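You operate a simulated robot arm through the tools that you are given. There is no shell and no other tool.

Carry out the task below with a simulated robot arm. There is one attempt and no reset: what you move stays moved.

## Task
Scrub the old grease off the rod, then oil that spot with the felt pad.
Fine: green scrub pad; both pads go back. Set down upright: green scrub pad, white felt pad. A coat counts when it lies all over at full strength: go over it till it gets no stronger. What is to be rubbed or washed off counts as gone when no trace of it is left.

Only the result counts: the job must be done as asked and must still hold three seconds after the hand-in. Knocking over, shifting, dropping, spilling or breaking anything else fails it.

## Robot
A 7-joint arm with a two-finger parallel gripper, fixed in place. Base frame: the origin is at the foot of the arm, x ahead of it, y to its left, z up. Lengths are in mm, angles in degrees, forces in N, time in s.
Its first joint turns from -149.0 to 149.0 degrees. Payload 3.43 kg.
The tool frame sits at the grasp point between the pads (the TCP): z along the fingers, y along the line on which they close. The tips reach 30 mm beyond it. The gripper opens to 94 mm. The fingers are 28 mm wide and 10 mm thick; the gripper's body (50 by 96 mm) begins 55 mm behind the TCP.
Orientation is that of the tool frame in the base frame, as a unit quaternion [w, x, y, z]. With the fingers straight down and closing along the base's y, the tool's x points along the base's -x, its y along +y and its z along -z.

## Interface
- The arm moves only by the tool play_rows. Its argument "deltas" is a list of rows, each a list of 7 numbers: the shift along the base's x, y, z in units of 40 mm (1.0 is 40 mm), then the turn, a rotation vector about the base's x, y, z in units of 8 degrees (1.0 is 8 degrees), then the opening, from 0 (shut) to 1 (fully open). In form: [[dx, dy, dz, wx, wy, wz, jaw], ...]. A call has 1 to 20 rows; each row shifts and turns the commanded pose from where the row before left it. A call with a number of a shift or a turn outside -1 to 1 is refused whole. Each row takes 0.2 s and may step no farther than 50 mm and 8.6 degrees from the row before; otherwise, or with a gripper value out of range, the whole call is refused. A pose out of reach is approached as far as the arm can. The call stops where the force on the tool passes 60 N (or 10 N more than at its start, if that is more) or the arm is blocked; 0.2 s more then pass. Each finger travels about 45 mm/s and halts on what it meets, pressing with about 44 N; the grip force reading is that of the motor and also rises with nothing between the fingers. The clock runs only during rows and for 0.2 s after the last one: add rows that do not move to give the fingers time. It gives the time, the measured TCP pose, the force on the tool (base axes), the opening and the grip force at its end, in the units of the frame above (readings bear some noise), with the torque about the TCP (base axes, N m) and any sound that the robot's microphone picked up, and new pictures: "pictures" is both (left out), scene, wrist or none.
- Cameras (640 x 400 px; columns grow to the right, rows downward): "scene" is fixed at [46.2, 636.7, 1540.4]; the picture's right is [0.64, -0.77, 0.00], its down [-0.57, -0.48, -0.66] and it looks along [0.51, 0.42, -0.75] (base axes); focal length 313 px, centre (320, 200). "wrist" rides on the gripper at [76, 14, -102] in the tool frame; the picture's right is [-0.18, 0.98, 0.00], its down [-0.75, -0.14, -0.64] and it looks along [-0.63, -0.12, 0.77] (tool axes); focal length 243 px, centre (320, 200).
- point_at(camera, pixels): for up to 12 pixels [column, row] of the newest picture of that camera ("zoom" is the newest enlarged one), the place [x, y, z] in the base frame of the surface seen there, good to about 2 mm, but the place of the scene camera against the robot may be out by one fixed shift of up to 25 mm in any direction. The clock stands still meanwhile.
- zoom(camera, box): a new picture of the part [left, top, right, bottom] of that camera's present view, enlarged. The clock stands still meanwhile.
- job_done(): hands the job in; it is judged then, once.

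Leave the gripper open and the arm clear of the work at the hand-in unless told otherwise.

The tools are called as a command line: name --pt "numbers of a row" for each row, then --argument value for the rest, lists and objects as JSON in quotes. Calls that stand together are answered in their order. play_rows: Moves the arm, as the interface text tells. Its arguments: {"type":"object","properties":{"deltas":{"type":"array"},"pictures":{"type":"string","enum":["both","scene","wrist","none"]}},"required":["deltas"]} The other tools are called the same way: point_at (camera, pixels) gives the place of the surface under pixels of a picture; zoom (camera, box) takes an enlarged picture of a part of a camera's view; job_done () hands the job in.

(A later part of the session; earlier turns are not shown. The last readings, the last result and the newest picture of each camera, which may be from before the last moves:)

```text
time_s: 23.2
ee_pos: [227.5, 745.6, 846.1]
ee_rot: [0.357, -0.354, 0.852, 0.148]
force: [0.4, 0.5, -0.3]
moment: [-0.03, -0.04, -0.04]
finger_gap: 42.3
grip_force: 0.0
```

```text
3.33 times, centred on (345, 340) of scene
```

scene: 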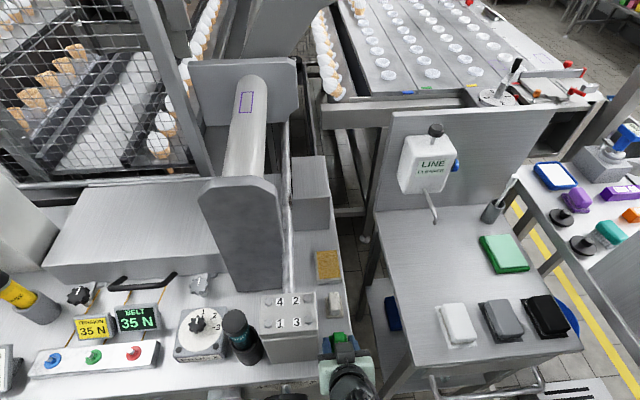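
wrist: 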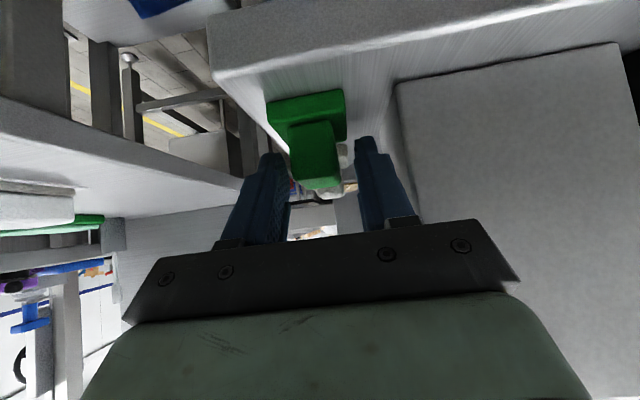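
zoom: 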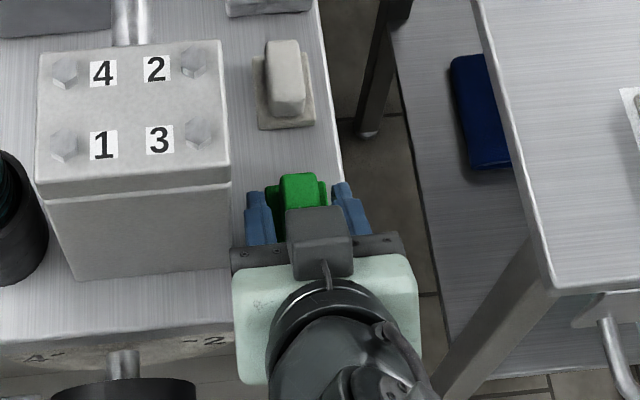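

The handle is between the fingers. A grey box shows on top of the gripper in the scene view at about (344,352), so I want to know where it is, since I assumed the camera housing was on the underside.

point_at --camera "scene" --pixels '[[344, 350], [344, 358], [340, 340], [330, 345], [352, 345], [344, 365], [320, 375], [345, 385], [366, 350], [322, 345], [318, 360], [370, 365]]'

```text
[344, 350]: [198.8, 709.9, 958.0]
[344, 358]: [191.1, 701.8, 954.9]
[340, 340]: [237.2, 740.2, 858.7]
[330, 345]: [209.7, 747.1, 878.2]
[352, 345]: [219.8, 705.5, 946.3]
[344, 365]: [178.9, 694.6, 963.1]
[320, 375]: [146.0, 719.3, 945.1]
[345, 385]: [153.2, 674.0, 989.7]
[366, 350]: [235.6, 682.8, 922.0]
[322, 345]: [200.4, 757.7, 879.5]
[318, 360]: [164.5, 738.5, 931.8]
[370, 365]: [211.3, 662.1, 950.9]
```

That box is part of the hand at the opposite side, not near anything. Now I'll close the jaws on the green handle.

play_rows --pt "0 0 0 0 0 0 0.2" --pt "0 0 0 0 0 0 0.1" --pt "0 0 0 0 0 0 0.0" --pt "0 0 0 0 0 0 0.0" --pt "0 0 0 0 0 0 0.0"

```text
time_s: 24.4
ee_pos: [227.3, 745.3, 846.4]
ee_rot: [0.357, -0.354, 0.852, 0.148]
force: [-0.2, -0.1, -0.6]
moment: [0.01, 0.0, 0.02]
finger_gap: 26.9
grip_force: 44.4
```

scene: 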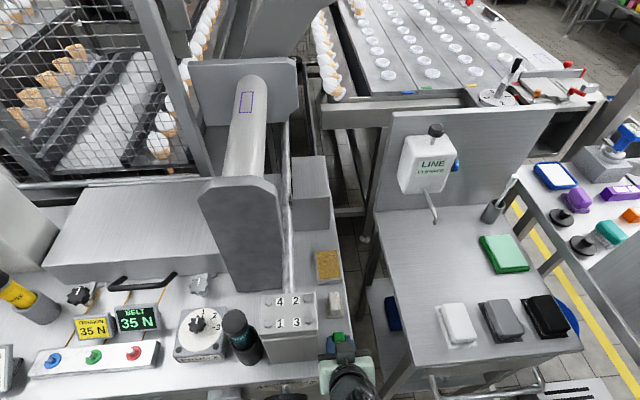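
wrist: 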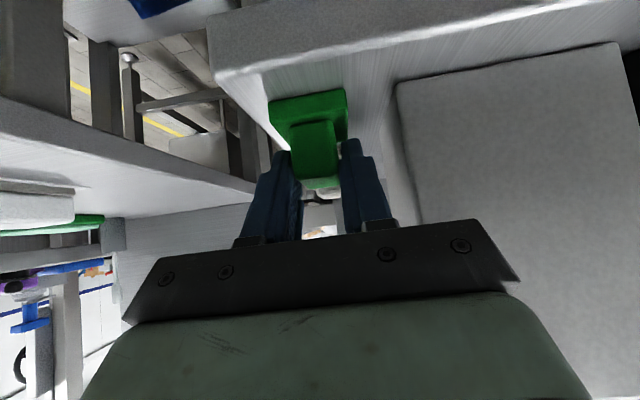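

The handle is held with a gap of 26.9 mm and a grip of 44 N. Lift straight up 25 mm and check.

play_rows --pt "0 0 0.3 0 0 0 0" --pt "0 0 0.35 0 0 0 0" --pt "0 0 0 0 0 0 0"

```text
time_s: 25.2
ee_pos: [227.0, 744.5, 872.2]
ee_rot: [0.357, -0.355, 0.851, 0.149]
force: [0.1, -0.1, -0.7]
moment: [0.01, 0.01, -0.04]
finger_gap: 27.0
grip_force: 44.5
```

scene: 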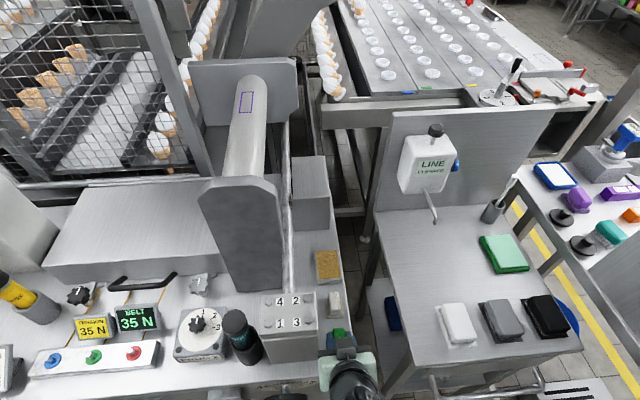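
wrist: 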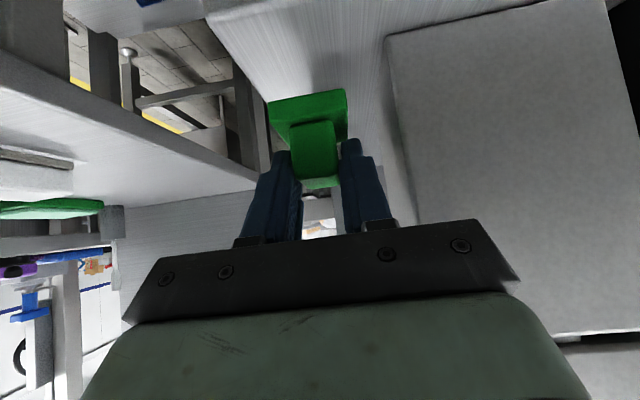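

The pad came up level with the hand. Next I'll carry it high: first straight up, then out to about (345, 892, 1280).

play_rows --pt "0 0 0.95 0 0 0 0" --pt "0 0 0.95 0 0 0 0" --pt "0 0 0.95 0 0 0 0" --pt "0 0 0.95 0 0 0 0" --pt "0.369 0.461 0.8 0 0 0 0" --pt "0.369 0.461 0.8 0 0 0 0" --pt "0.369 0.461 0.8 0 0 0 0" --pt "0.369 0.461 0.8 0 0 0 0" --pt "0.369 0.461 0.8 0 0 0 0" --pt "0.369 0.461 0.8 0 0 0 0" --pt "0.369 0.461 0.8 0 0 0 0" --pt "0.369 0.461 0.8 0 0 0 0" --pictures "wrist"

```text
time_s: 27.8
ee_pos: [345.3, 893.2, 1281.2]
ee_rot: [0.357, -0.353, 0.852, 0.147]
force: [0.1, 0.1, -0.2]
moment: [0.03, -0.02, 0.0]
finger_gap: 26.8
grip_force: 44.3
```

wrist: 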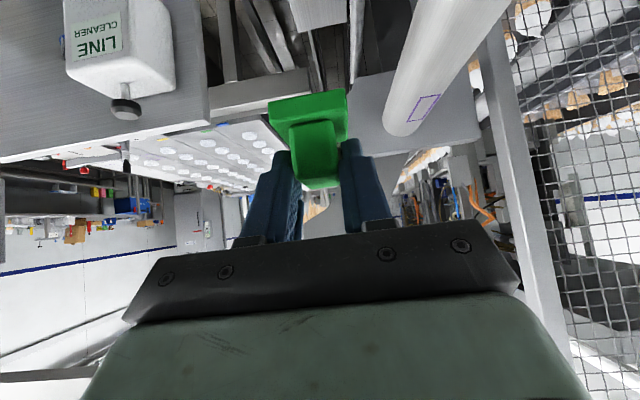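

I'm at (345, 893, 1281) with the pad held. Next I'll move above the spot at (412.6, 1163, 1250), with the pad bottom about 54 mm above the rod.

play_rows --pt "0.21 0.843 -0.05 0 0 0 0" --pt "0.21 0.843 -0.05 0 0 0 0" --pt "0.21 0.843 -0.1 0 0 0 0" --pt "0.21 0.843 -0.1 0 0 0 0" --pt "0.21 0.843 -0.1 0 0 0 0" --pt "0.21 0.843 -0.1 0 0 0 0" --pt "0.21 0.843 -0.1 0 0 0 0" --pt "0.21 0.843 -0.18 0 0 0 0" --pt "0 0 0 0 0 0 0"

```text
time_s: 29.8
ee_pos: [412.6, 1162.1, 1250.4]
ee_rot: [0.357, -0.355, 0.851, 0.149]
force: [-0.4, -0.8, 0.3]
moment: [0.02, 0.0, -0.01]
finger_gap: 26.8
grip_force: 43.5
```

scene: 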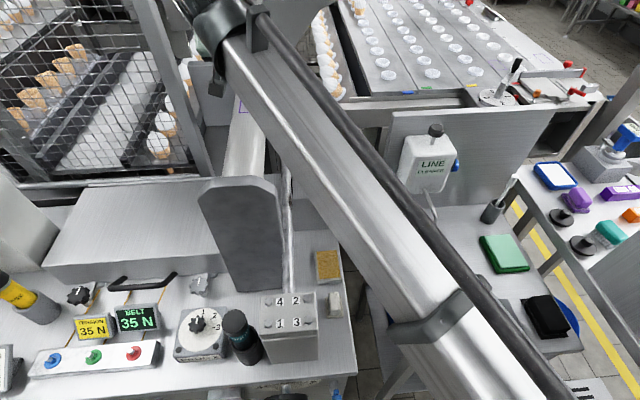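
wrist: 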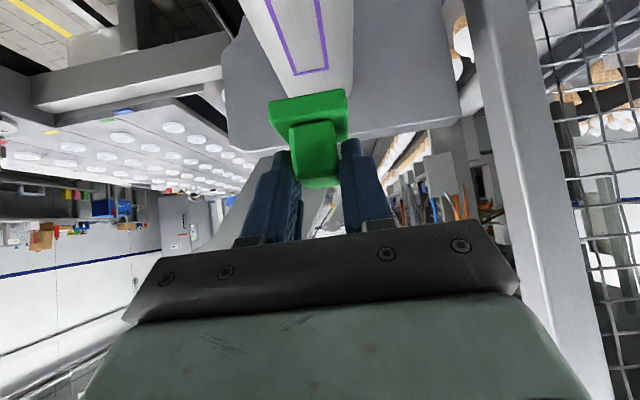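

The pad is above the spot. I'll lower it to about 4.5 mm above expected contact (TCP z≈1201).

play_rows --pt "0 0.01 -0.45 0 0 0 0" --pt "0 0.01 -0.45 0 0 0 0" --pt "0 0 -0.33 0 0 0 0" --pt "0 0 0 0 0 0 0"

```text
time_s: 30.8
ee_pos: [413.1, 1163.5, 1199.6]
ee_rot: [0.356, -0.355, 0.851, 0.149]
force: [1.1, 0.0, -0.4]
moment: [0.0, -0.02, 0.01]
finger_gap: 26.9
grip_force: 44.0
```

scene: 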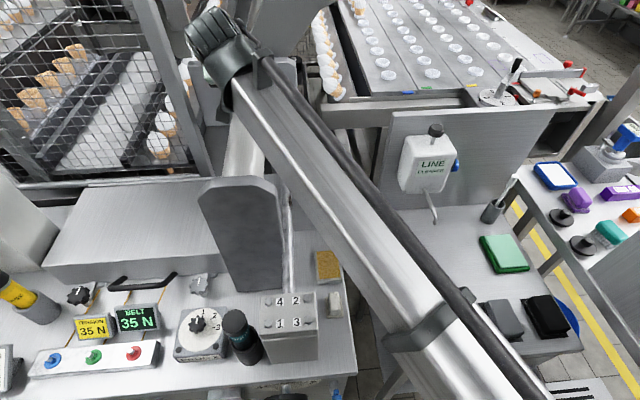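
wrist: 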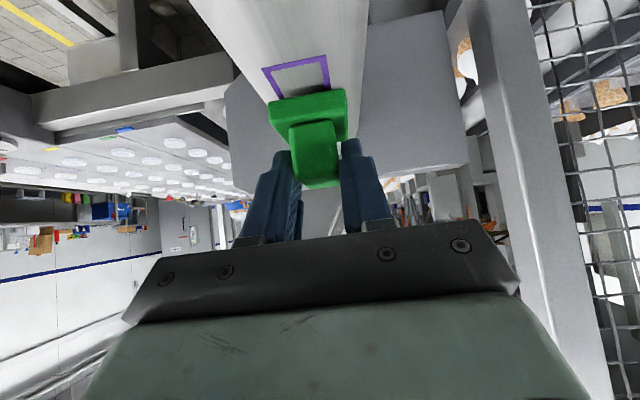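

There's no contact yet at z=1199.6. I'll step down 1 mm at a time, watching the force.

play_rows --pt "0 0 -0.03 0 0 0 0" --pt "0 0 -0.03 0 0 0 0" --pt "0 0 -0.03 0 0 0 0" --pt "0 0 0 0 0 0 0" --pictures "wrist"

```text
time_s: 31.8
ee_pos: [412.9, 1162.5, 1194.7]
ee_rot: [0.357, -0.354, 0.851, 0.149]
force: [-0.9, 0.0, -1.6]
moment: [0.02, 0.02, -0.03]
finger_gap: 26.9
grip_force: 44.1
```

wrist: 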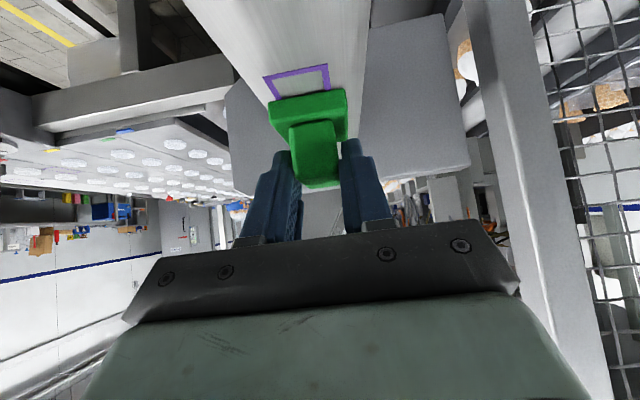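

Force is still near zero at z≈1195. I'll zoom to see the gap between pad and rod.

zoom --camera "wrist" --box '[240, 50, 380, 140]'

point_at --camera "wrist" --pixels '[[266, 78], [328, 66], [298, 80], [272, 108], [345, 94], [310, 98], [275, 98], [342, 85], [278, 92]]'

```text
4.44 times, centred on (310, 95) of wrist
```

zoom: 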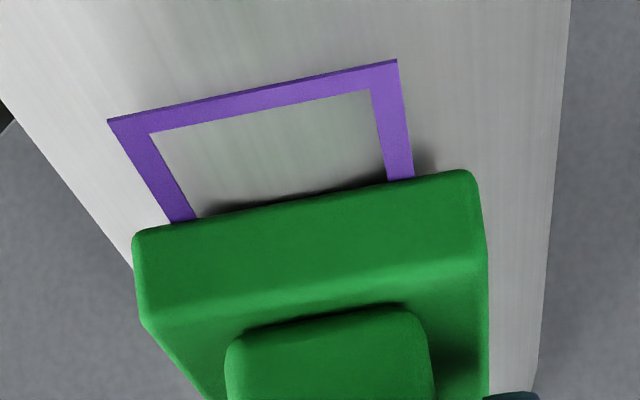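

```text
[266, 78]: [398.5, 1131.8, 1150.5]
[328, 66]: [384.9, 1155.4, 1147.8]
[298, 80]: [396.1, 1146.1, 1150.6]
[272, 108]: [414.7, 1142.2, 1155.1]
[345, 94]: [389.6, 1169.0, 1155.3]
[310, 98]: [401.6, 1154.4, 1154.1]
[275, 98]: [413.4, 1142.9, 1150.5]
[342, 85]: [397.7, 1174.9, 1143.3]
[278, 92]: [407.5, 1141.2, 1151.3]
```

The pad is almost on the surface, square to the frame. I'll continue down in half-millimetre steps.

play_rows --pt "0 0 -0.015 0 0 0 0" --pt "0 0 -0.015 0 0 0 0" --pt "0 0 0 0 0 0 0" --pictures "none"

play_rows --pt "0 0 -0.015 0 0 0 0" --pt "0 0 -0.015 0 0 0 0" --pt "0 0 0 0 0 0 0" --pictures "none"

```text
time_s: 32.6
ee_pos: [413.3, 1163.3, 1196.0]
ee_rot: [0.357, -0.354, 0.852, 0.148]
force: [-0.7, 0.5, 3.8]
moment: [0.05, -0.02, 0.03]
finger_gap: 27.1
grip_force: 43.8
```

```text
time_s: 33.4
ee_pos: [413.5, 1162.0, 1195.8]
ee_rot: [0.357, -0.355, 0.851, 0.15]
force: [0.3, 0.4, 12.6]
moment: [0.08, -0.06, 0.0]
finger_gap: 26.7
grip_force: 44.2
```

Contact is made, with 12.6 N pressing. Next I'll rub along the rod: 20 mm out, 40 mm back, 20 mm forward.

play_rows --pt "0.0884 0.0884 0 0 0 0 0" --pt "0.0884 0.0884 0 0 0 0 0" --pt "0.0884 0.0884 0 0 0 0 0" --pt "0.0884 0.0884 0 0 0 0 0" --pt "-0.0884 -0.0884 0 0 0 0 0" --pt "-0.0884 -0.0884 0 0 0 0 0" --pt "-0.0884 -0.0884 0 0 0 0 0" --pt "-0.0884 -0.0884 0 0 0 0 0" --pt "-0.0884 -0.0884 0 0 0 0 0" --pt "-0.0884 -0.0884 0 0 0 0 0" --pt "-0.0884 -0.0884 0 0 0 0 0" --pt "-0.0884 -0.0884 0 0 0 0 0" --pictures "wrist"

```text
time_s: 36.0
ee_pos: [398.7, 1149.6, 1195.5]
ee_rot: [0.359, -0.354, 0.851, 0.15]
force: [10.5, 11.1, 22.3]
moment: [0.26, -0.27, 0.0]
finger_gap: 27.1
grip_force: 44.2
```

wrist: 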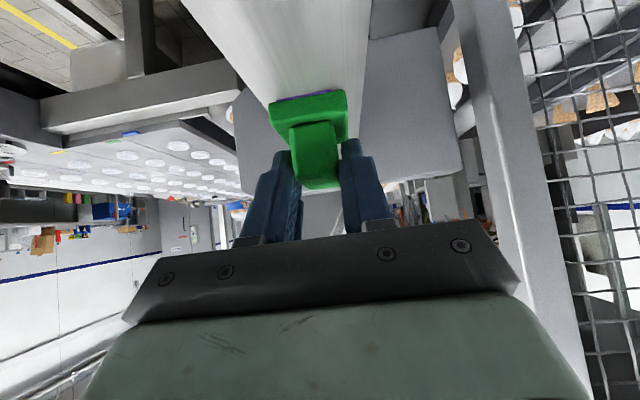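

Force is 22 N down with 15 N of friction, which is fine. I'll stroke forward 45 mm to uncover the near part of the spot and look.

play_rows --pt "0.0884 0.0884 0 0 0 0 0" --pt "0.0884 0.0884 0 0 0 0 0" --pt "0.0884 0.0884 0 0 0 0 0" --pt "0.0884 0.0884 0 0 0 0 0" --pt "0.0884 0.0884 0 0 0 0 0" --pt "0.0884 0.0884 0 0 0 0 0" --pt "0.0884 0.0884 0 0 0 0 0" --pt "0.0884 0.0884 0 0 0 0 0" --pt "0.0884 0.0884 0 0 0 0 0" --pt "0 0 0 0 0 0 0" --pictures "wrist"

zoom --camera "wrist" --box '[240, 30, 380, 120]'

```text
time_s: 38.2
ee_pos: [430.7, 1179.8, 1195.6]
ee_rot: [0.357, -0.355, 0.851, 0.148]
force: [-6.3, -6.7, 14.3]
moment: [-0.18, 0.15, 0.03]
finger_gap: 27.0
grip_force: 44.0
```

wrist: 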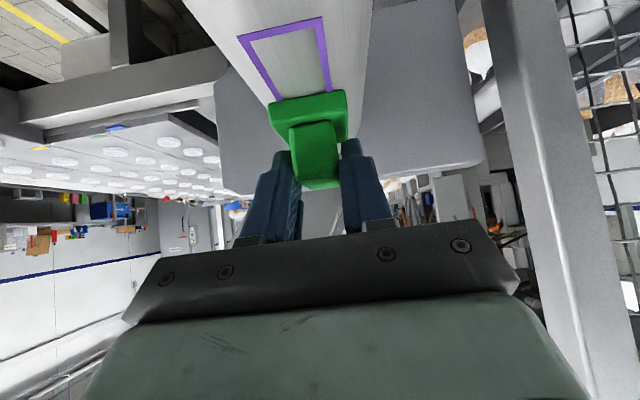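

```text
4.44 times, centred on (310, 75) of wrist
```

zoom: 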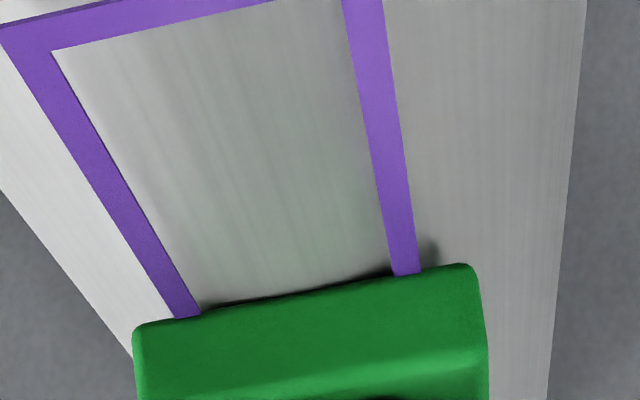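

It's hard to tell clean from greasy at this angle. I'll do several more full strokes (44 mm back and forth), then lift and inspect.

play_rows --pt "-0.13 -0.13 0 0 0 0 0" --pt "-0.13 -0.13 0 0 0 0 0" --pt "-0.13 -0.13 0 0 0 0 0" --pt "-0.13 -0.13 0 0 0 0 0" --pt "-0.13 -0.13 0 0 0 0 0" --pt "-0.13 -0.13 0 0 0 0 0" --pt "0.13 0.13 0 0 0 0 0" --pt "0.13 0.13 0 0 0 0 0" --pt "0.13 0.13 0 0 0 0 0" --pt "0.13 0.13 0 0 0 0 0" --pt "0.13 0.13 0 0 0 0 0" --pt "0.13 0.13 0 0 0 0 0" --pt "-0.13 -0.13 0 0 0 0 0" --pt "-0.13 -0.13 0 0 0 0 0" --pt "-0.13 -0.13 0 0 0 0 0" --pt "-0.13 -0.13 0 0 0 0 0" --pt "-0.13 -0.13 0 0 0 0 0" --pt "-0.13 -0.13 0 0 0 0 0" --pictures "none"

play_rows --pt "0.13 0.13 0 0 0 0 0" --pt "0.13 0.13 0 0 0 0 0" --pt "0.13 0.13 0 0 0 0 0" --pt "0.13 0.13 0 0 0 0 0" --pt "0.13 0.13 0 0 0 0 0" --pt "0.13 0.13 0 0 0 0 0" --pt "-0.13 -0.13 0 0 0 0 0" --pt "-0.13 -0.13 0 0 0 0 0" --pt "-0.13 -0.13 0 0 0 0 0" --pt "-0.13 -0.13 0 0 0 0 0" --pt "-0.13 -0.13 0 0 0 0 0" --pt "-0.13 -0.13 0 0 0 0 0" --pt "0.13 0.13 0 0 0 0 0" --pt "0.13 0.13 0 0 0 0 0" --pt "0.13 0.13 0 0 0 0 0" --pt "0.13 0.13 0 0 0 0 0" --pt "0.13 0.13 0 0 0 0 0" --pt "0.13 0.13 0 0 0 0 0" --pictures "wrist"

zoom --camera "wrist" --box '[220, 0, 400, 120]'

```text
time_s: 42.0
ee_pos: [398.9, 1149.8, 1194.4]
ee_rot: [0.357, -0.354, 0.852, 0.148]
force: [4.7, 5.0, 11.5]
moment: [0.11, -0.14, 0.01]
finger_gap: 27.1
grip_force: 44.0
```

```text
time_s: 45.8
ee_pos: [430.1, 1180.2, 1194.4]
ee_rot: [0.357, -0.354, 0.851, 0.149]
force: [-3.2, -3.6, 7.2]
moment: [-0.13, 0.14, 0.0]
finger_gap: 26.9
grip_force: 44.2
```

wrist: 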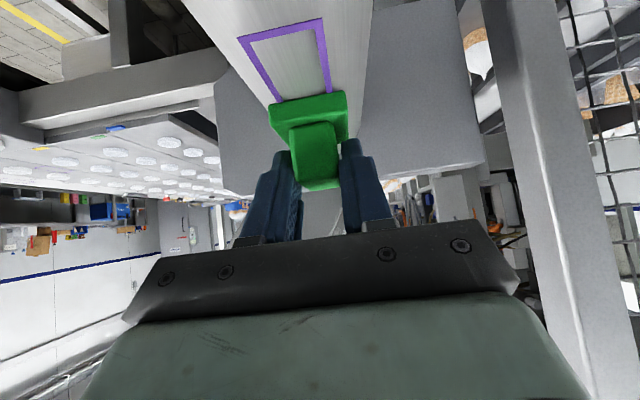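

```text
3.33 times, centred on (310, 60) of wrist
```

zoom: 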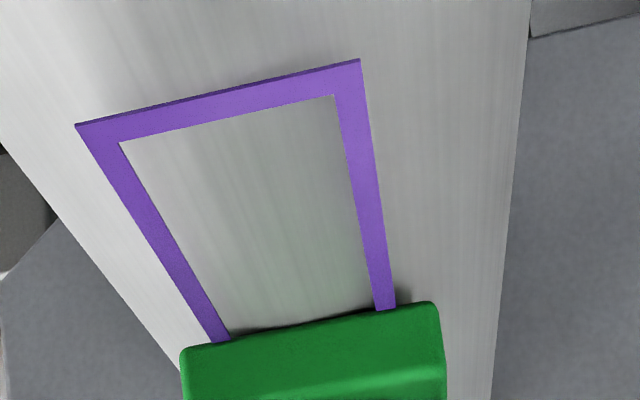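

The pressing force fell to 7–11 N, so the pad probably settled slightly in the grip. I'll press about 1 mm more and do more strokes with a little sideways spread to cover the edges.

play_rows --pt "-0.13 -0.13 -0.025 0 0 0 0" --pt "-0.13 -0.13 0 0 0 0 0" --pt "-0.13 -0.13 0 0 0 0 0" --pt "-0.13 -0.13 0 0 0 0 0" --pt "-0.13 -0.13 0 0 0 0 0" --pt "-0.13 -0.13 0 0 0 0 0" --pt "0.07 -0.07 0 0 0 0 0" --pt "0.13 0.13 0 0 0 0 0" --pt "0.13 0.13 0 0 0 0 0" --pt "0.13 0.13 0 0 0 0 0" --pt "0.13 0.13 0 0 0 0 0" --pt "0.13 0.13 0 0 0 0 0" --pt "0.13 0.13 0 0 0 0 0" --pt "-0.13 -0.13 0 0 0 0 0" --pt "-0.13 -0.13 0 0 0 0 0" --pt "-0.13 -0.13 0 0 0 0 0" --pt "-0.13 -0.13 0 0 0 0 0" --pt "-0.13 -0.13 0 0 0 0 0" --pt "-0.13 -0.13 0 0 0 0 0" --pictures "none"

play_rows --pt "-0.14 0.14 0 0 0 0 0" --pt "0.13 0.13 0 0 0 0 0" --pt "0.13 0.13 0 0 0 0 0" --pt "0.13 0.13 0 0 0 0 0" --pt "0.13 0.13 0 0 0 0 0" --pt "0.13 0.13 0 0 0 0 0" --pt "0.13 0.13 0 0 0 0 0" --pt "-0.13 -0.13 0 0 0 0 0" --pt "-0.13 -0.13 0 0 0 0 0" --pt "-0.13 -0.13 0 0 0 0 0" --pt "-0.13 -0.13 0 0 0 0 0" --pt "-0.13 -0.13 0 0 0 0 0" --pt "-0.13 -0.13 0 0 0 0 0" --pt "0.07 -0.07 0 0 0 0 0" --pictures "none"

```text
time_s: 49.8
ee_pos: [401.3, 1146.9, 1193.9]
ee_rot: [0.358, -0.354, 0.851, 0.149]
force: [6.7, 7.2, 17.3]
moment: [0.22, -0.16, -0.05]
finger_gap: 27.0
grip_force: 43.7
```

```text
time_s: 52.8
ee_pos: [396.6, 1150.2, 1194.4]
ee_rot: [0.356, -0.355, 0.851, 0.151]
force: [-1.4, 12.8, 17.4]
moment: [0.36, 0.19, -0.09]
finger_gap: 27.0
grip_force: 44.1
```

Now I'll lift clear and back off, so that the scene camera can compare the spot with how it looked at the start.

play_rows --pt "0 0 0.75 0 0 0 0" --pt "0 0 0.75 0 0 0 0" --pt "-0.186 -0.918 0.096 0 0 0 0" --pt "-0.186 -0.918 0.096 0 0 0 0" --pt "-0.186 -0.918 0.096 0 0 0 0" --pt "-0.186 -0.918 0.096 0 0 0 0" --pt "-0.186 -0.918 0.096 0 0 0 0" --pt "-0.186 -0.918 0.096 0 0 0 0" --pt "-0.186 -0.918 0.096 0 0 0 0" --pt "0 0 0 0 0 0 0"

zoom --camera "scene" --box '[180, 60, 340, 160]'

zoom --camera "scene" --box '[222, 85, 270, 115]'

zoom --camera "wrist" --box '[380, 70, 476, 130]'

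zoom --camera "wrist" --box '[240, 70, 380, 250]'

```text
time_s: 55.0
ee_pos: [346.7, 892.7, 1279.7]
ee_rot: [0.356, -0.355, 0.851, 0.149]
force: [0.6, -0.9, -0.6]
moment: [-0.05, -0.02, -0.02]
finger_gap: 26.8
grip_force: 44.0
```

scene: 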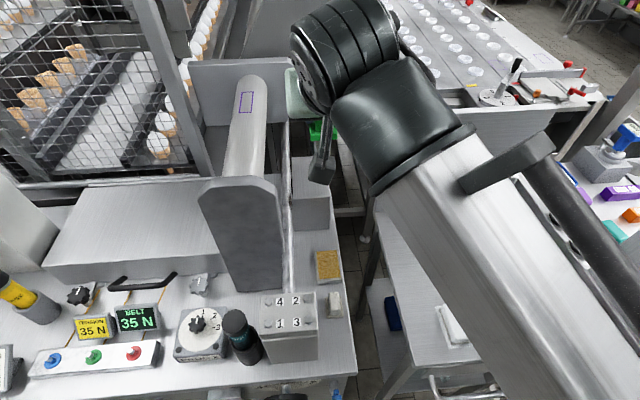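
wrist: 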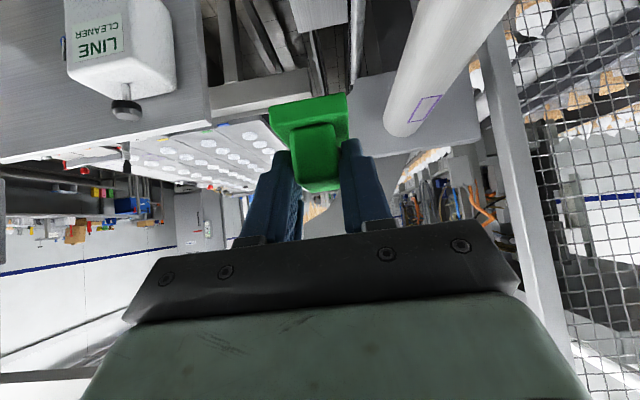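

```text
4.00 times, centred on (260, 110) of scene
```

zoom: 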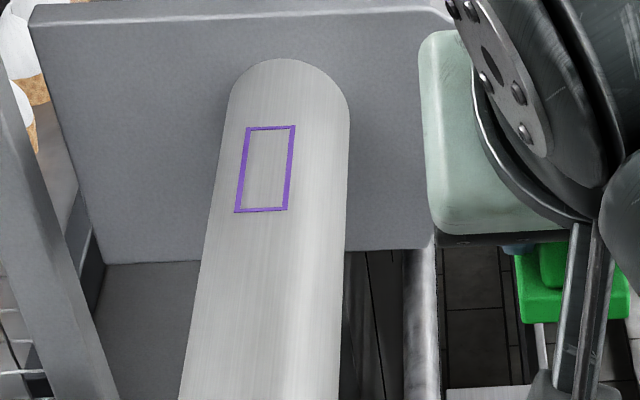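

```text
13.33 times, centred on (246, 100) of scene
```

zoom: 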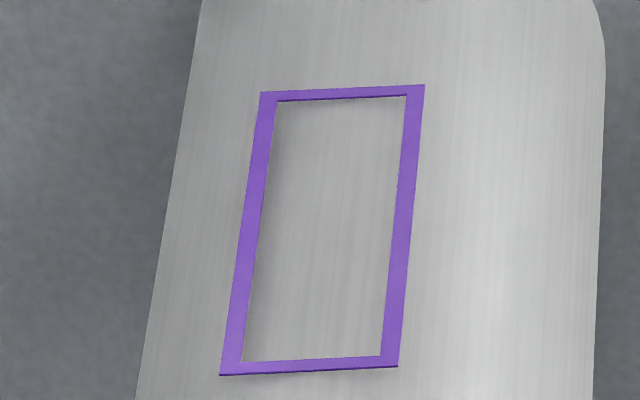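

```text
6.67 times, centred on (428, 100) of wrist
```

zoom: 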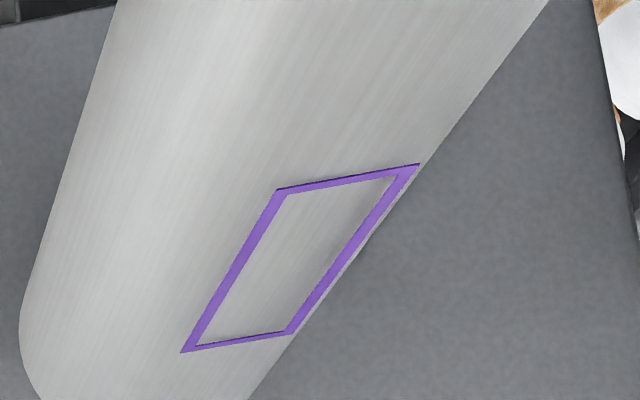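

```text
2.22 times, centred on (310, 160) of wrist
```

zoom: 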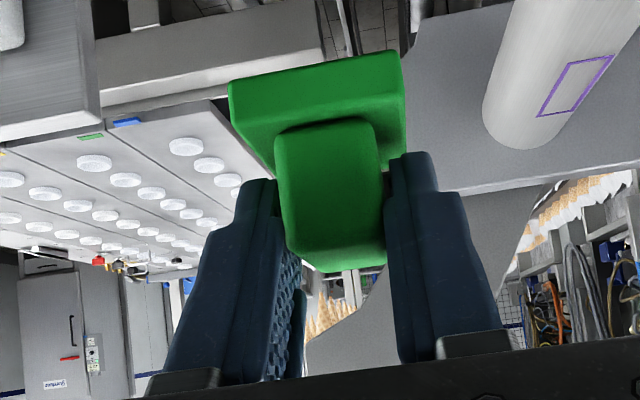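

The spot now looks like the bare metal around it, but I couldn't see much grease there before either. I'll check the whole rod and the thin rail beside it for any visible grease.

zoom --camera "scene" --box '[205, 70, 305, 190]'

zoom --camera "scene" --box '[260, 120, 320, 220]'

zoom --camera "scene" --box '[260, 200, 320, 300]'

zoom --camera "scene" --box '[234, 90, 258, 105]'

```text
3.33 times, centred on (255, 130) of scene
```

zoom: 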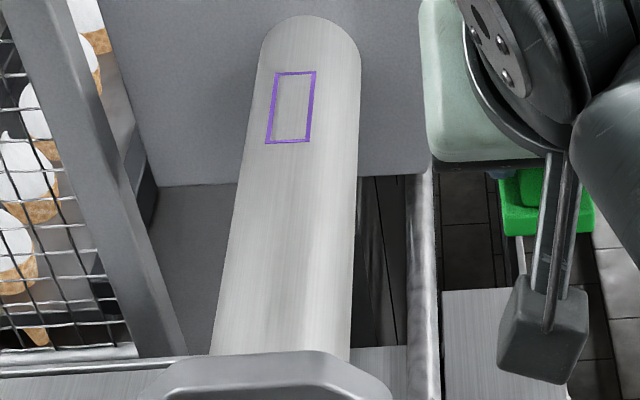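

```text
4.00 times, centred on (290, 170) of scene
```

zoom: 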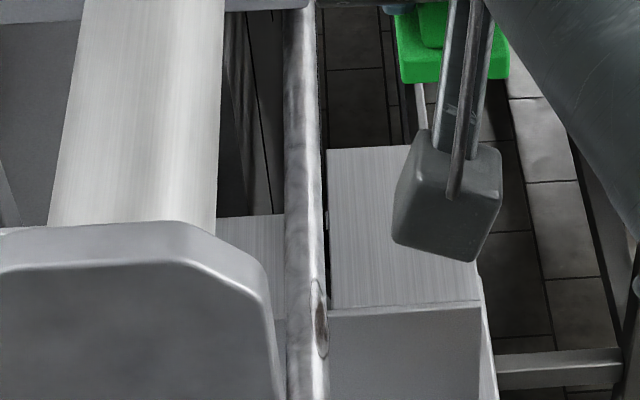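

```text
4.00 times, centred on (290, 250) of scene
```

zoom: 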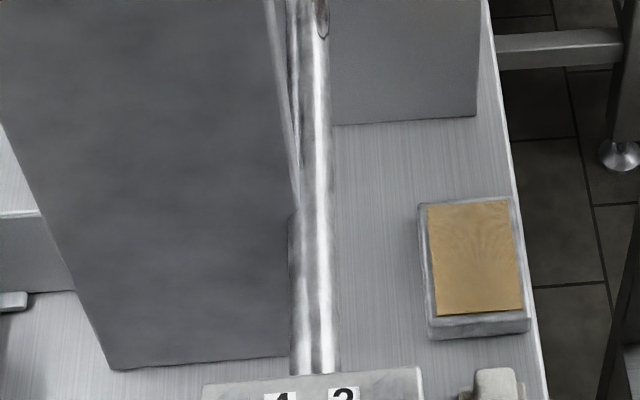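

```text
16.00 times, centred on (246, 98) of scene
```

zoom: 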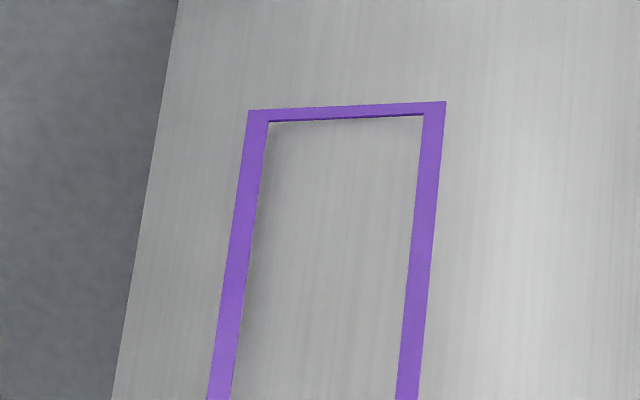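

I found it. There's a brown, elliptical patch on the thin rail at about (291–293, 200) in the scene view. That's clearly the old grease on the rod, and the purple frame is something else. I'll look closer.

zoom --camera "scene" --box '[276, 185, 308, 217]'

zoom --camera "scene" --box '[240, 120, 360, 300]'

point_at --camera "scene" --pixels '[[291, 195], [291, 202], [290, 208], [288, 202], [286, 202], [285, 202], [289, 180], [289, 230], [286, 270], [290, 285], [310, 178], [310, 210]]'

```text
12.50 times, centred on (292, 201) of scene
```

zoom: 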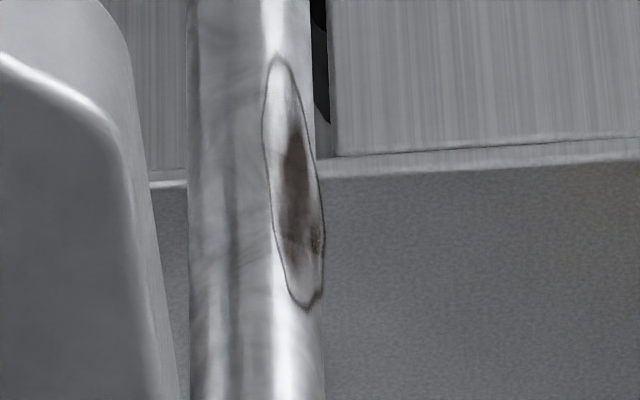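

```text
2.22 times, centred on (300, 210) of scene
```

zoom: 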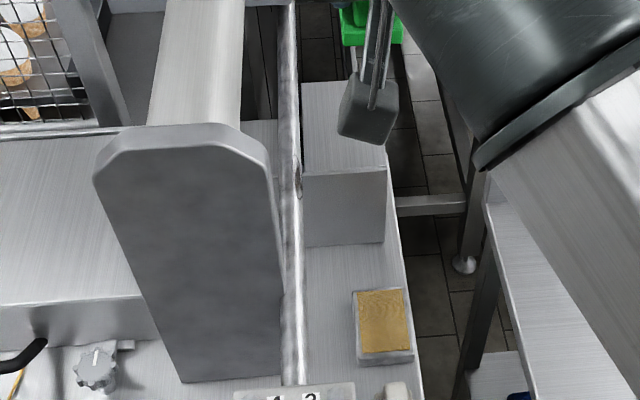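

```text
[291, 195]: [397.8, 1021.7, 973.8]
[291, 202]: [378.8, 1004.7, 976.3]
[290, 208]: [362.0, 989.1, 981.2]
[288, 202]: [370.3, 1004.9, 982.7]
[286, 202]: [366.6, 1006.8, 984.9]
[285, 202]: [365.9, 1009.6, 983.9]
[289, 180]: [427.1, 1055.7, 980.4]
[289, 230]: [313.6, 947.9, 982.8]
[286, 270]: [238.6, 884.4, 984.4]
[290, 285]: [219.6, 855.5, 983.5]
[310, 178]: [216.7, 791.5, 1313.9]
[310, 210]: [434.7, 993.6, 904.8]
```

The real target is this brown patch on the thin rod, at about u≈1000 along it, on its upper side facing right. The pad only touched dry metal in the purple frame. I'll reorient the hand upright and lean it about 40° sideways, to look at the patch with the wrist camera.

play_rows --pt "0 0 0 -0.663 0.663 0 0" --pt "0 0 0 -0.663 0.663 0 0" --pt "0 0 0 -0.663 0.663 0 0" --pt "0 0 0 -0.663 0.663 0 0" --pt "0 0 0 -0.663 0.663 0 0" --pt "0 0 0 -0.663 0.663 0 0" --pt "0 0 0 0.7 0.7 0 0" --pt "0 0 0 0.7 0.7 0 0" --pt "0 0 0 0.7 0.7 0 0" --pt "0 0 0 0.7 0.7 0 0" --pt "0 0 0 0.7 0.7 0 0" --pt "0 0 0 0 0 0 0"

```text
time_s: 57.6
ee_pos: [348.6, 895.6, 1271.4]
ee_rot: [-0.127, -0.359, 0.869, 0.316]
force: [0.5, -0.4, 0.0]
moment: [0.02, -0.03, 0.0]
finger_gap: 26.8
grip_force: 44.3
out of reach, approached as far as the arm can: row 6
```

scene: 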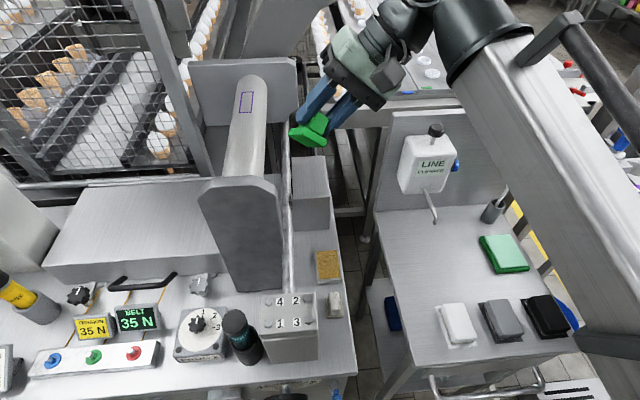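
wrist: 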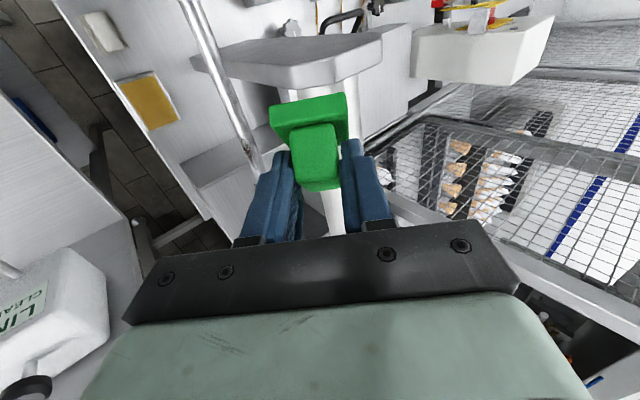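

The wrist view now shows the thin rod running from (188,0) to (260,165), with the patch near (247,148). Zooming in.

zoom --camera "wrist" --box '[190, 90, 290, 190]'

point_at --camera "wrist" --pixels '[[247, 145], [248, 150], [243, 138], [251, 156], [245, 150], [235, 120], [232, 120], [229, 120], [210, 60], [206, 60], [213, 60], [258, 165]]'

```text
4.00 times, centred on (240, 140) of wrist
```

zoom: 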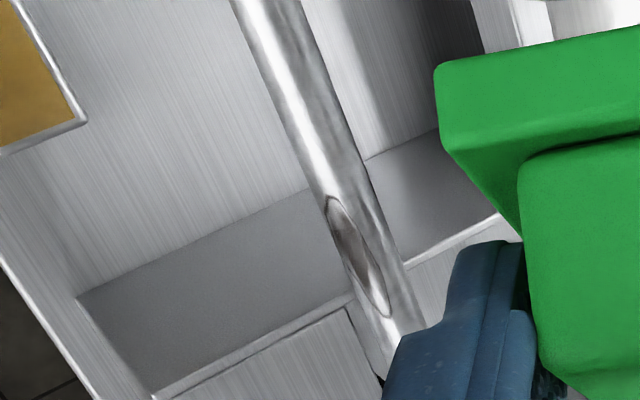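

```text
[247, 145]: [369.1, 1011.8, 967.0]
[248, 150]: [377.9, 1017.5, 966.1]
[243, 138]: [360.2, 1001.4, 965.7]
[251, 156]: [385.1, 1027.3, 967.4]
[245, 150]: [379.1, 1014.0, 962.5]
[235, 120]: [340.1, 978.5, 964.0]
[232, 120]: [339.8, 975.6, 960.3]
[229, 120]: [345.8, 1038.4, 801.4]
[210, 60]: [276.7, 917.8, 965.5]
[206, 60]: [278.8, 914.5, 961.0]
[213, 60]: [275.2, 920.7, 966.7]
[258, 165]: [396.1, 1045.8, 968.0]
```

The patch shows as a dark outline with brown inside. I'll sample points on its outline and on the rod edges for the exact geometry.

zoom --camera "wrist" --box '[225, 125, 275, 175]'

```text
8.00 times, centred on (250, 150) of wrist
```

zoom: 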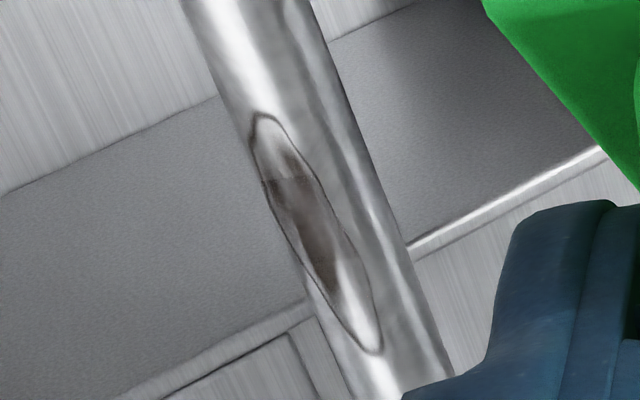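

point_at --camera "zoom" --pixels '[[264, 118], [374, 346], [316, 235], [338, 222], [293, 240], [300, 180], [345, 290], [370, 220], [400, 260], [225, 60], [290, 60], [410, 390]]'

point_at --camera "wrist" --pixels '[[200, 30], [205, 30], [196, 30], [219, 90], [224, 90], [240, 118], [245, 70], [300, 50], [280, 140], [230, 175], [215, 165], [228, 190]]'

```text
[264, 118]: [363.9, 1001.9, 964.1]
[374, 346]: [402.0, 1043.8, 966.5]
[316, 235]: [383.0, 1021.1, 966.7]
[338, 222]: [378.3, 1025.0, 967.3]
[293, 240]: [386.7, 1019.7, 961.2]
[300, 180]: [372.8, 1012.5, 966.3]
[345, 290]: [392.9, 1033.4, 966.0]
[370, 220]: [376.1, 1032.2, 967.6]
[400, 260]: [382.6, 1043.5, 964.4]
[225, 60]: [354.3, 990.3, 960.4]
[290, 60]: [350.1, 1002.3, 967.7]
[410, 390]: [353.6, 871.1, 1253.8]
```

```text
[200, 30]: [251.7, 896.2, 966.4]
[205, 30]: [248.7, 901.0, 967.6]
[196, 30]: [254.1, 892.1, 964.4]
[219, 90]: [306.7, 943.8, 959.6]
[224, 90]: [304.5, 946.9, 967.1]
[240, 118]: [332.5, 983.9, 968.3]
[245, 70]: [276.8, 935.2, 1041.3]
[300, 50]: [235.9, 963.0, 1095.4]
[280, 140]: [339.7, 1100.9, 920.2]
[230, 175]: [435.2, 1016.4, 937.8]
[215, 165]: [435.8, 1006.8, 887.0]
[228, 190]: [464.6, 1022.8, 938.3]
```

The geometry is now clear. The thin rod has radius ≈12 mm with its axis at v≈−460, z≈956, parallel to the 45° line. The grease runs from about (364, 1002) to (402, 1044) and faces 40–45° up and right. I'll restore the pad's level grip angle, roll it 45° to face the patch, and bring it to about 80 mm away.

play_rows --pt "0 0 0 0.508 -0.508 -0.603 0" --pt "0 0 0 0.508 -0.508 -0.603 0" --pt "0 0 0 0.508 -0.508 -0.603 0" --pt "0 0 0 0.508 -0.508 -0.603 0" --pt "0 0 0 0.508 -0.508 -0.603 0" --pt "0 0 0 0.508 -0.508 -0.603 0" --pt "0 0 0 0.44 0.44 0 0" --pt "0.322 0.205 -0.78 0 0 0 0" --pt "0.322 0.205 -0.78 0 0 0 0" --pt "0.322 0.205 -0.78 0 0 0 0" --pt "0.322 0.205 -0.78 0 0 0 0" --pt "0.322 0.205 -0.78 0 0 0 0" --pt "0.322 0.205 -0.78 0 0 0 0" --pt "0.322 0.205 -0.78 0 0 0 0" --pt "0 0 0 0 0 0 0"

```text
time_s: 60.8
ee_pos: [439.4, 954.7, 1052.1]
ee_rot: [0.196, -0.19, 0.845, 0.459]
force: [-0.6, -0.5, -0.7]
moment: [-0.03, 0.02, 0.0]
finger_gap: 26.9
grip_force: 43.7
```

scene: 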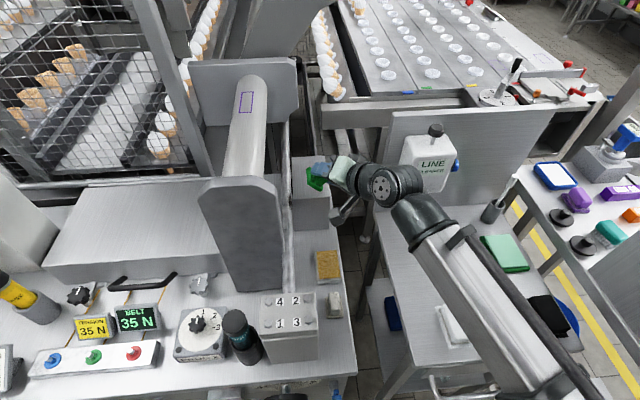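
wrist: 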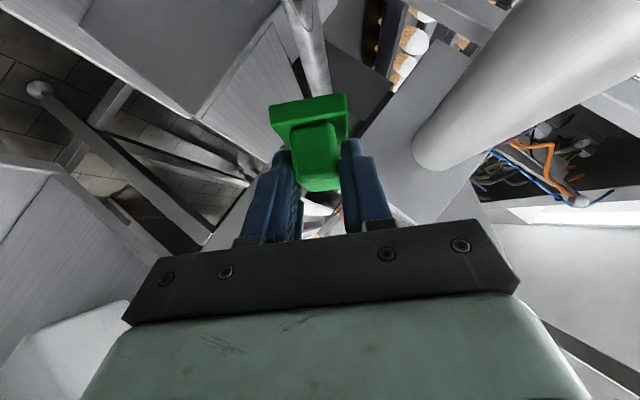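

The orientation is right and the arm isn't at any limit. I'll approach along the patch's normal to about 15 mm away.

play_rows --pt "-0.41 0.384 -0.569 0 0 0 0" --pt "-0.41 0.384 -0.569 0 0 0 0" --pt "0 0 0 0 0 0 0"

zoom --camera "wrist" --box '[220, 0, 420, 140]'

zoom --camera "scene" --box '[250, 130, 370, 250]'

```text
time_s: 61.6
ee_pos: [404.9, 985.8, 1006.8]
ee_rot: [0.196, -0.19, 0.845, 0.46]
force: [-0.1, -0.5, -0.7]
moment: [-0.02, -0.03, -0.01]
finger_gap: 26.9
grip_force: 43.9
```

scene: 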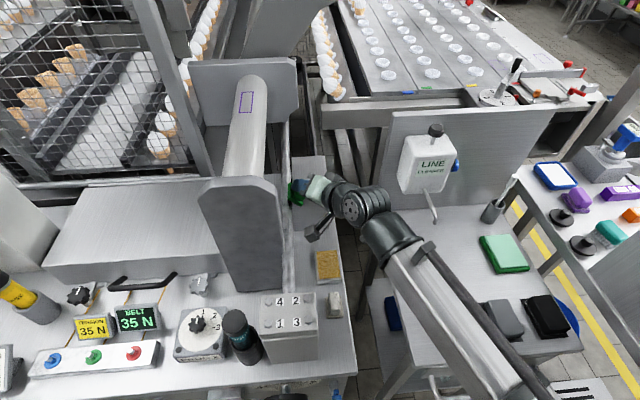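
wrist: 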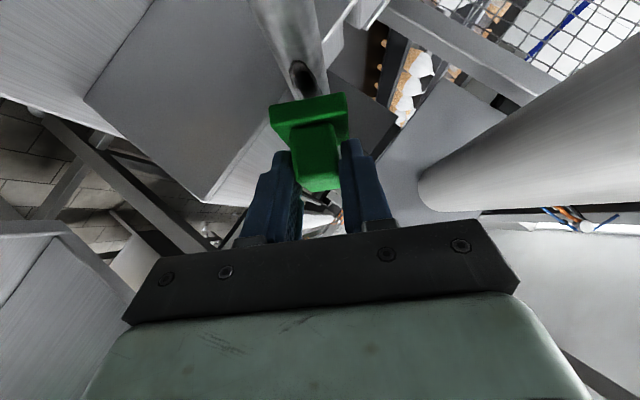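

```text
2.86 times, centred on (320, 70) of wrist
```

zoom: 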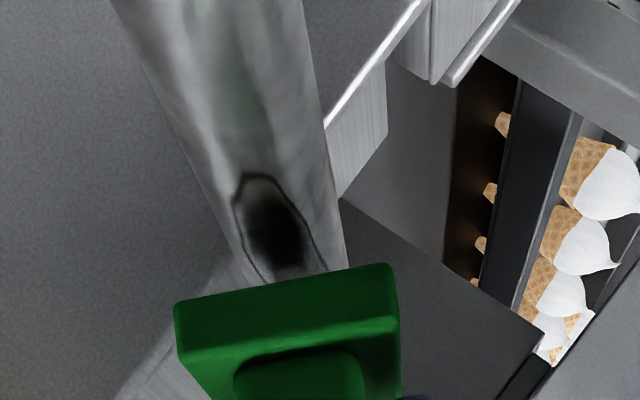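

```text
3.33 times, centred on (310, 190) of scene
```

zoom: 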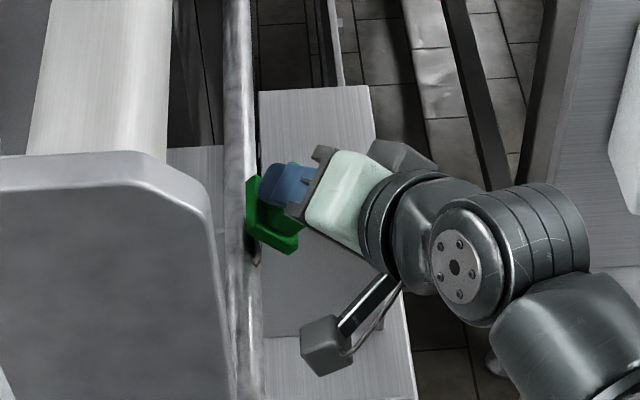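

The patch is right in front of the pad, dark and centred on the rod as seen along the pad, so 45° is the right facing. I'll close the last distance slowly: 10 mm, then 1 mm steps watching the force.

play_rows --pt "-0.0625 0.0625 -0.0885 0 0 0 0" --pt "-0.0625 0.0625 -0.0885 0 0 0 0" --pt "0 0 0 0 0 0 0" --pictures "none"

play_rows --pt "-0.0125 0.0125 -0.0177 0 0 0 0" --pt "-0.0125 0.0125 -0.0177 0 0 0 0" --pt "0 0 0 0 0 0 0" --pictures "none"

play_rows --pt "-0.0125 0.0125 -0.0177 0 0 0 0" --pt "-0.0125 0.0125 -0.0177 0 0 0 0" --pt "0 0 0 0 0 0 0" --pictures "wrist"

```text
time_s: 62.4
ee_pos: [399.1, 990.1, 1000.6]
ee_rot: [0.196, -0.191, 0.844, 0.461]
force: [0.1, -1.0, 0.3]
moment: [0.01, -0.02, 0.0]
finger_gap: 27.1
grip_force: 43.8
```

```text
time_s: 63.2
ee_pos: [399.6, 991.8, 998.0]
ee_rot: [0.196, -0.191, 0.844, 0.461]
force: [0.0, 0.2, -0.1]
moment: [0.01, -0.02, -0.01]
finger_gap: 26.8
grip_force: 44.1
```

```text
time_s: 64.0
ee_pos: [397.7, 992.4, 998.3]
ee_rot: [0.196, -0.191, 0.845, 0.46]
force: [-0.2, -0.4, -0.4]
moment: [-0.06, -0.03, -0.03]
finger_gap: 26.9
grip_force: 44.2
```

wrist: 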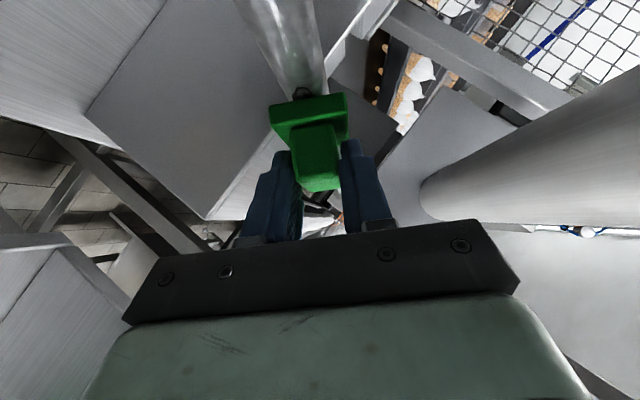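

Nearly touching, with no force yet. I'll continue in 1 mm steps.

play_rows --pt "-0.0125 0.0125 -0.0177 0 0 0 0" --pt "-0.0125 0.0125 -0.0177 0 0 0 0" --pt "0 0 0 0 0 0 0" --pictures "none"

play_rows --pt "-0.0125 0.0125 -0.0177 0 0 0 0" --pt "0 0 0 0 0 0 0" --pictures "wrist"

zoom --camera "wrist" --box '[220, 40, 420, 165]'

```text
time_s: 64.8
ee_pos: [397.7, 992.4, 996.1]
ee_rot: [0.196, -0.19, 0.845, 0.461]
force: [0.9, -3.0, 2.1]
moment: [-0.07, 0.03, 0.04]
finger_gap: 27.0
grip_force: 44.2
```

```text
time_s: 65.4
ee_pos: [397.6, 992.6, 994.5]
ee_rot: [0.196, -0.19, 0.845, 0.461]
force: [3.9, -3.7, 7.5]
moment: [-0.08, 0.05, 0.08]
finger_gap: 26.5
grip_force: 44.4
```

wrist: 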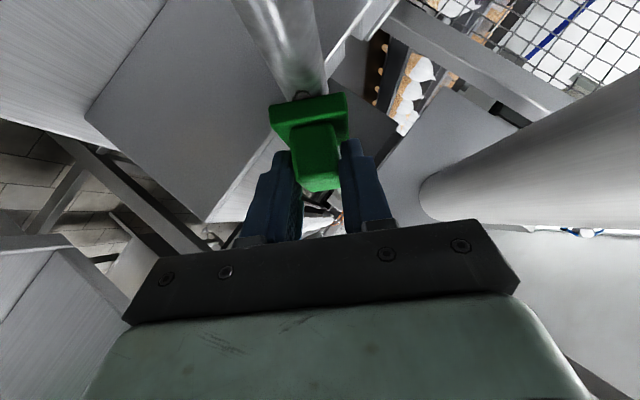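

```text
3.20 times, centred on (320, 102) of wrist
```

zoom: 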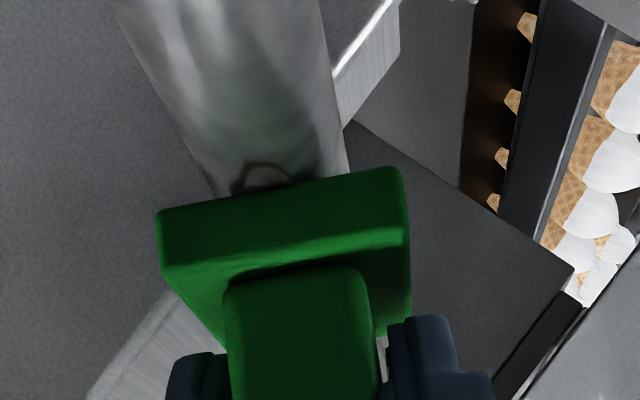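

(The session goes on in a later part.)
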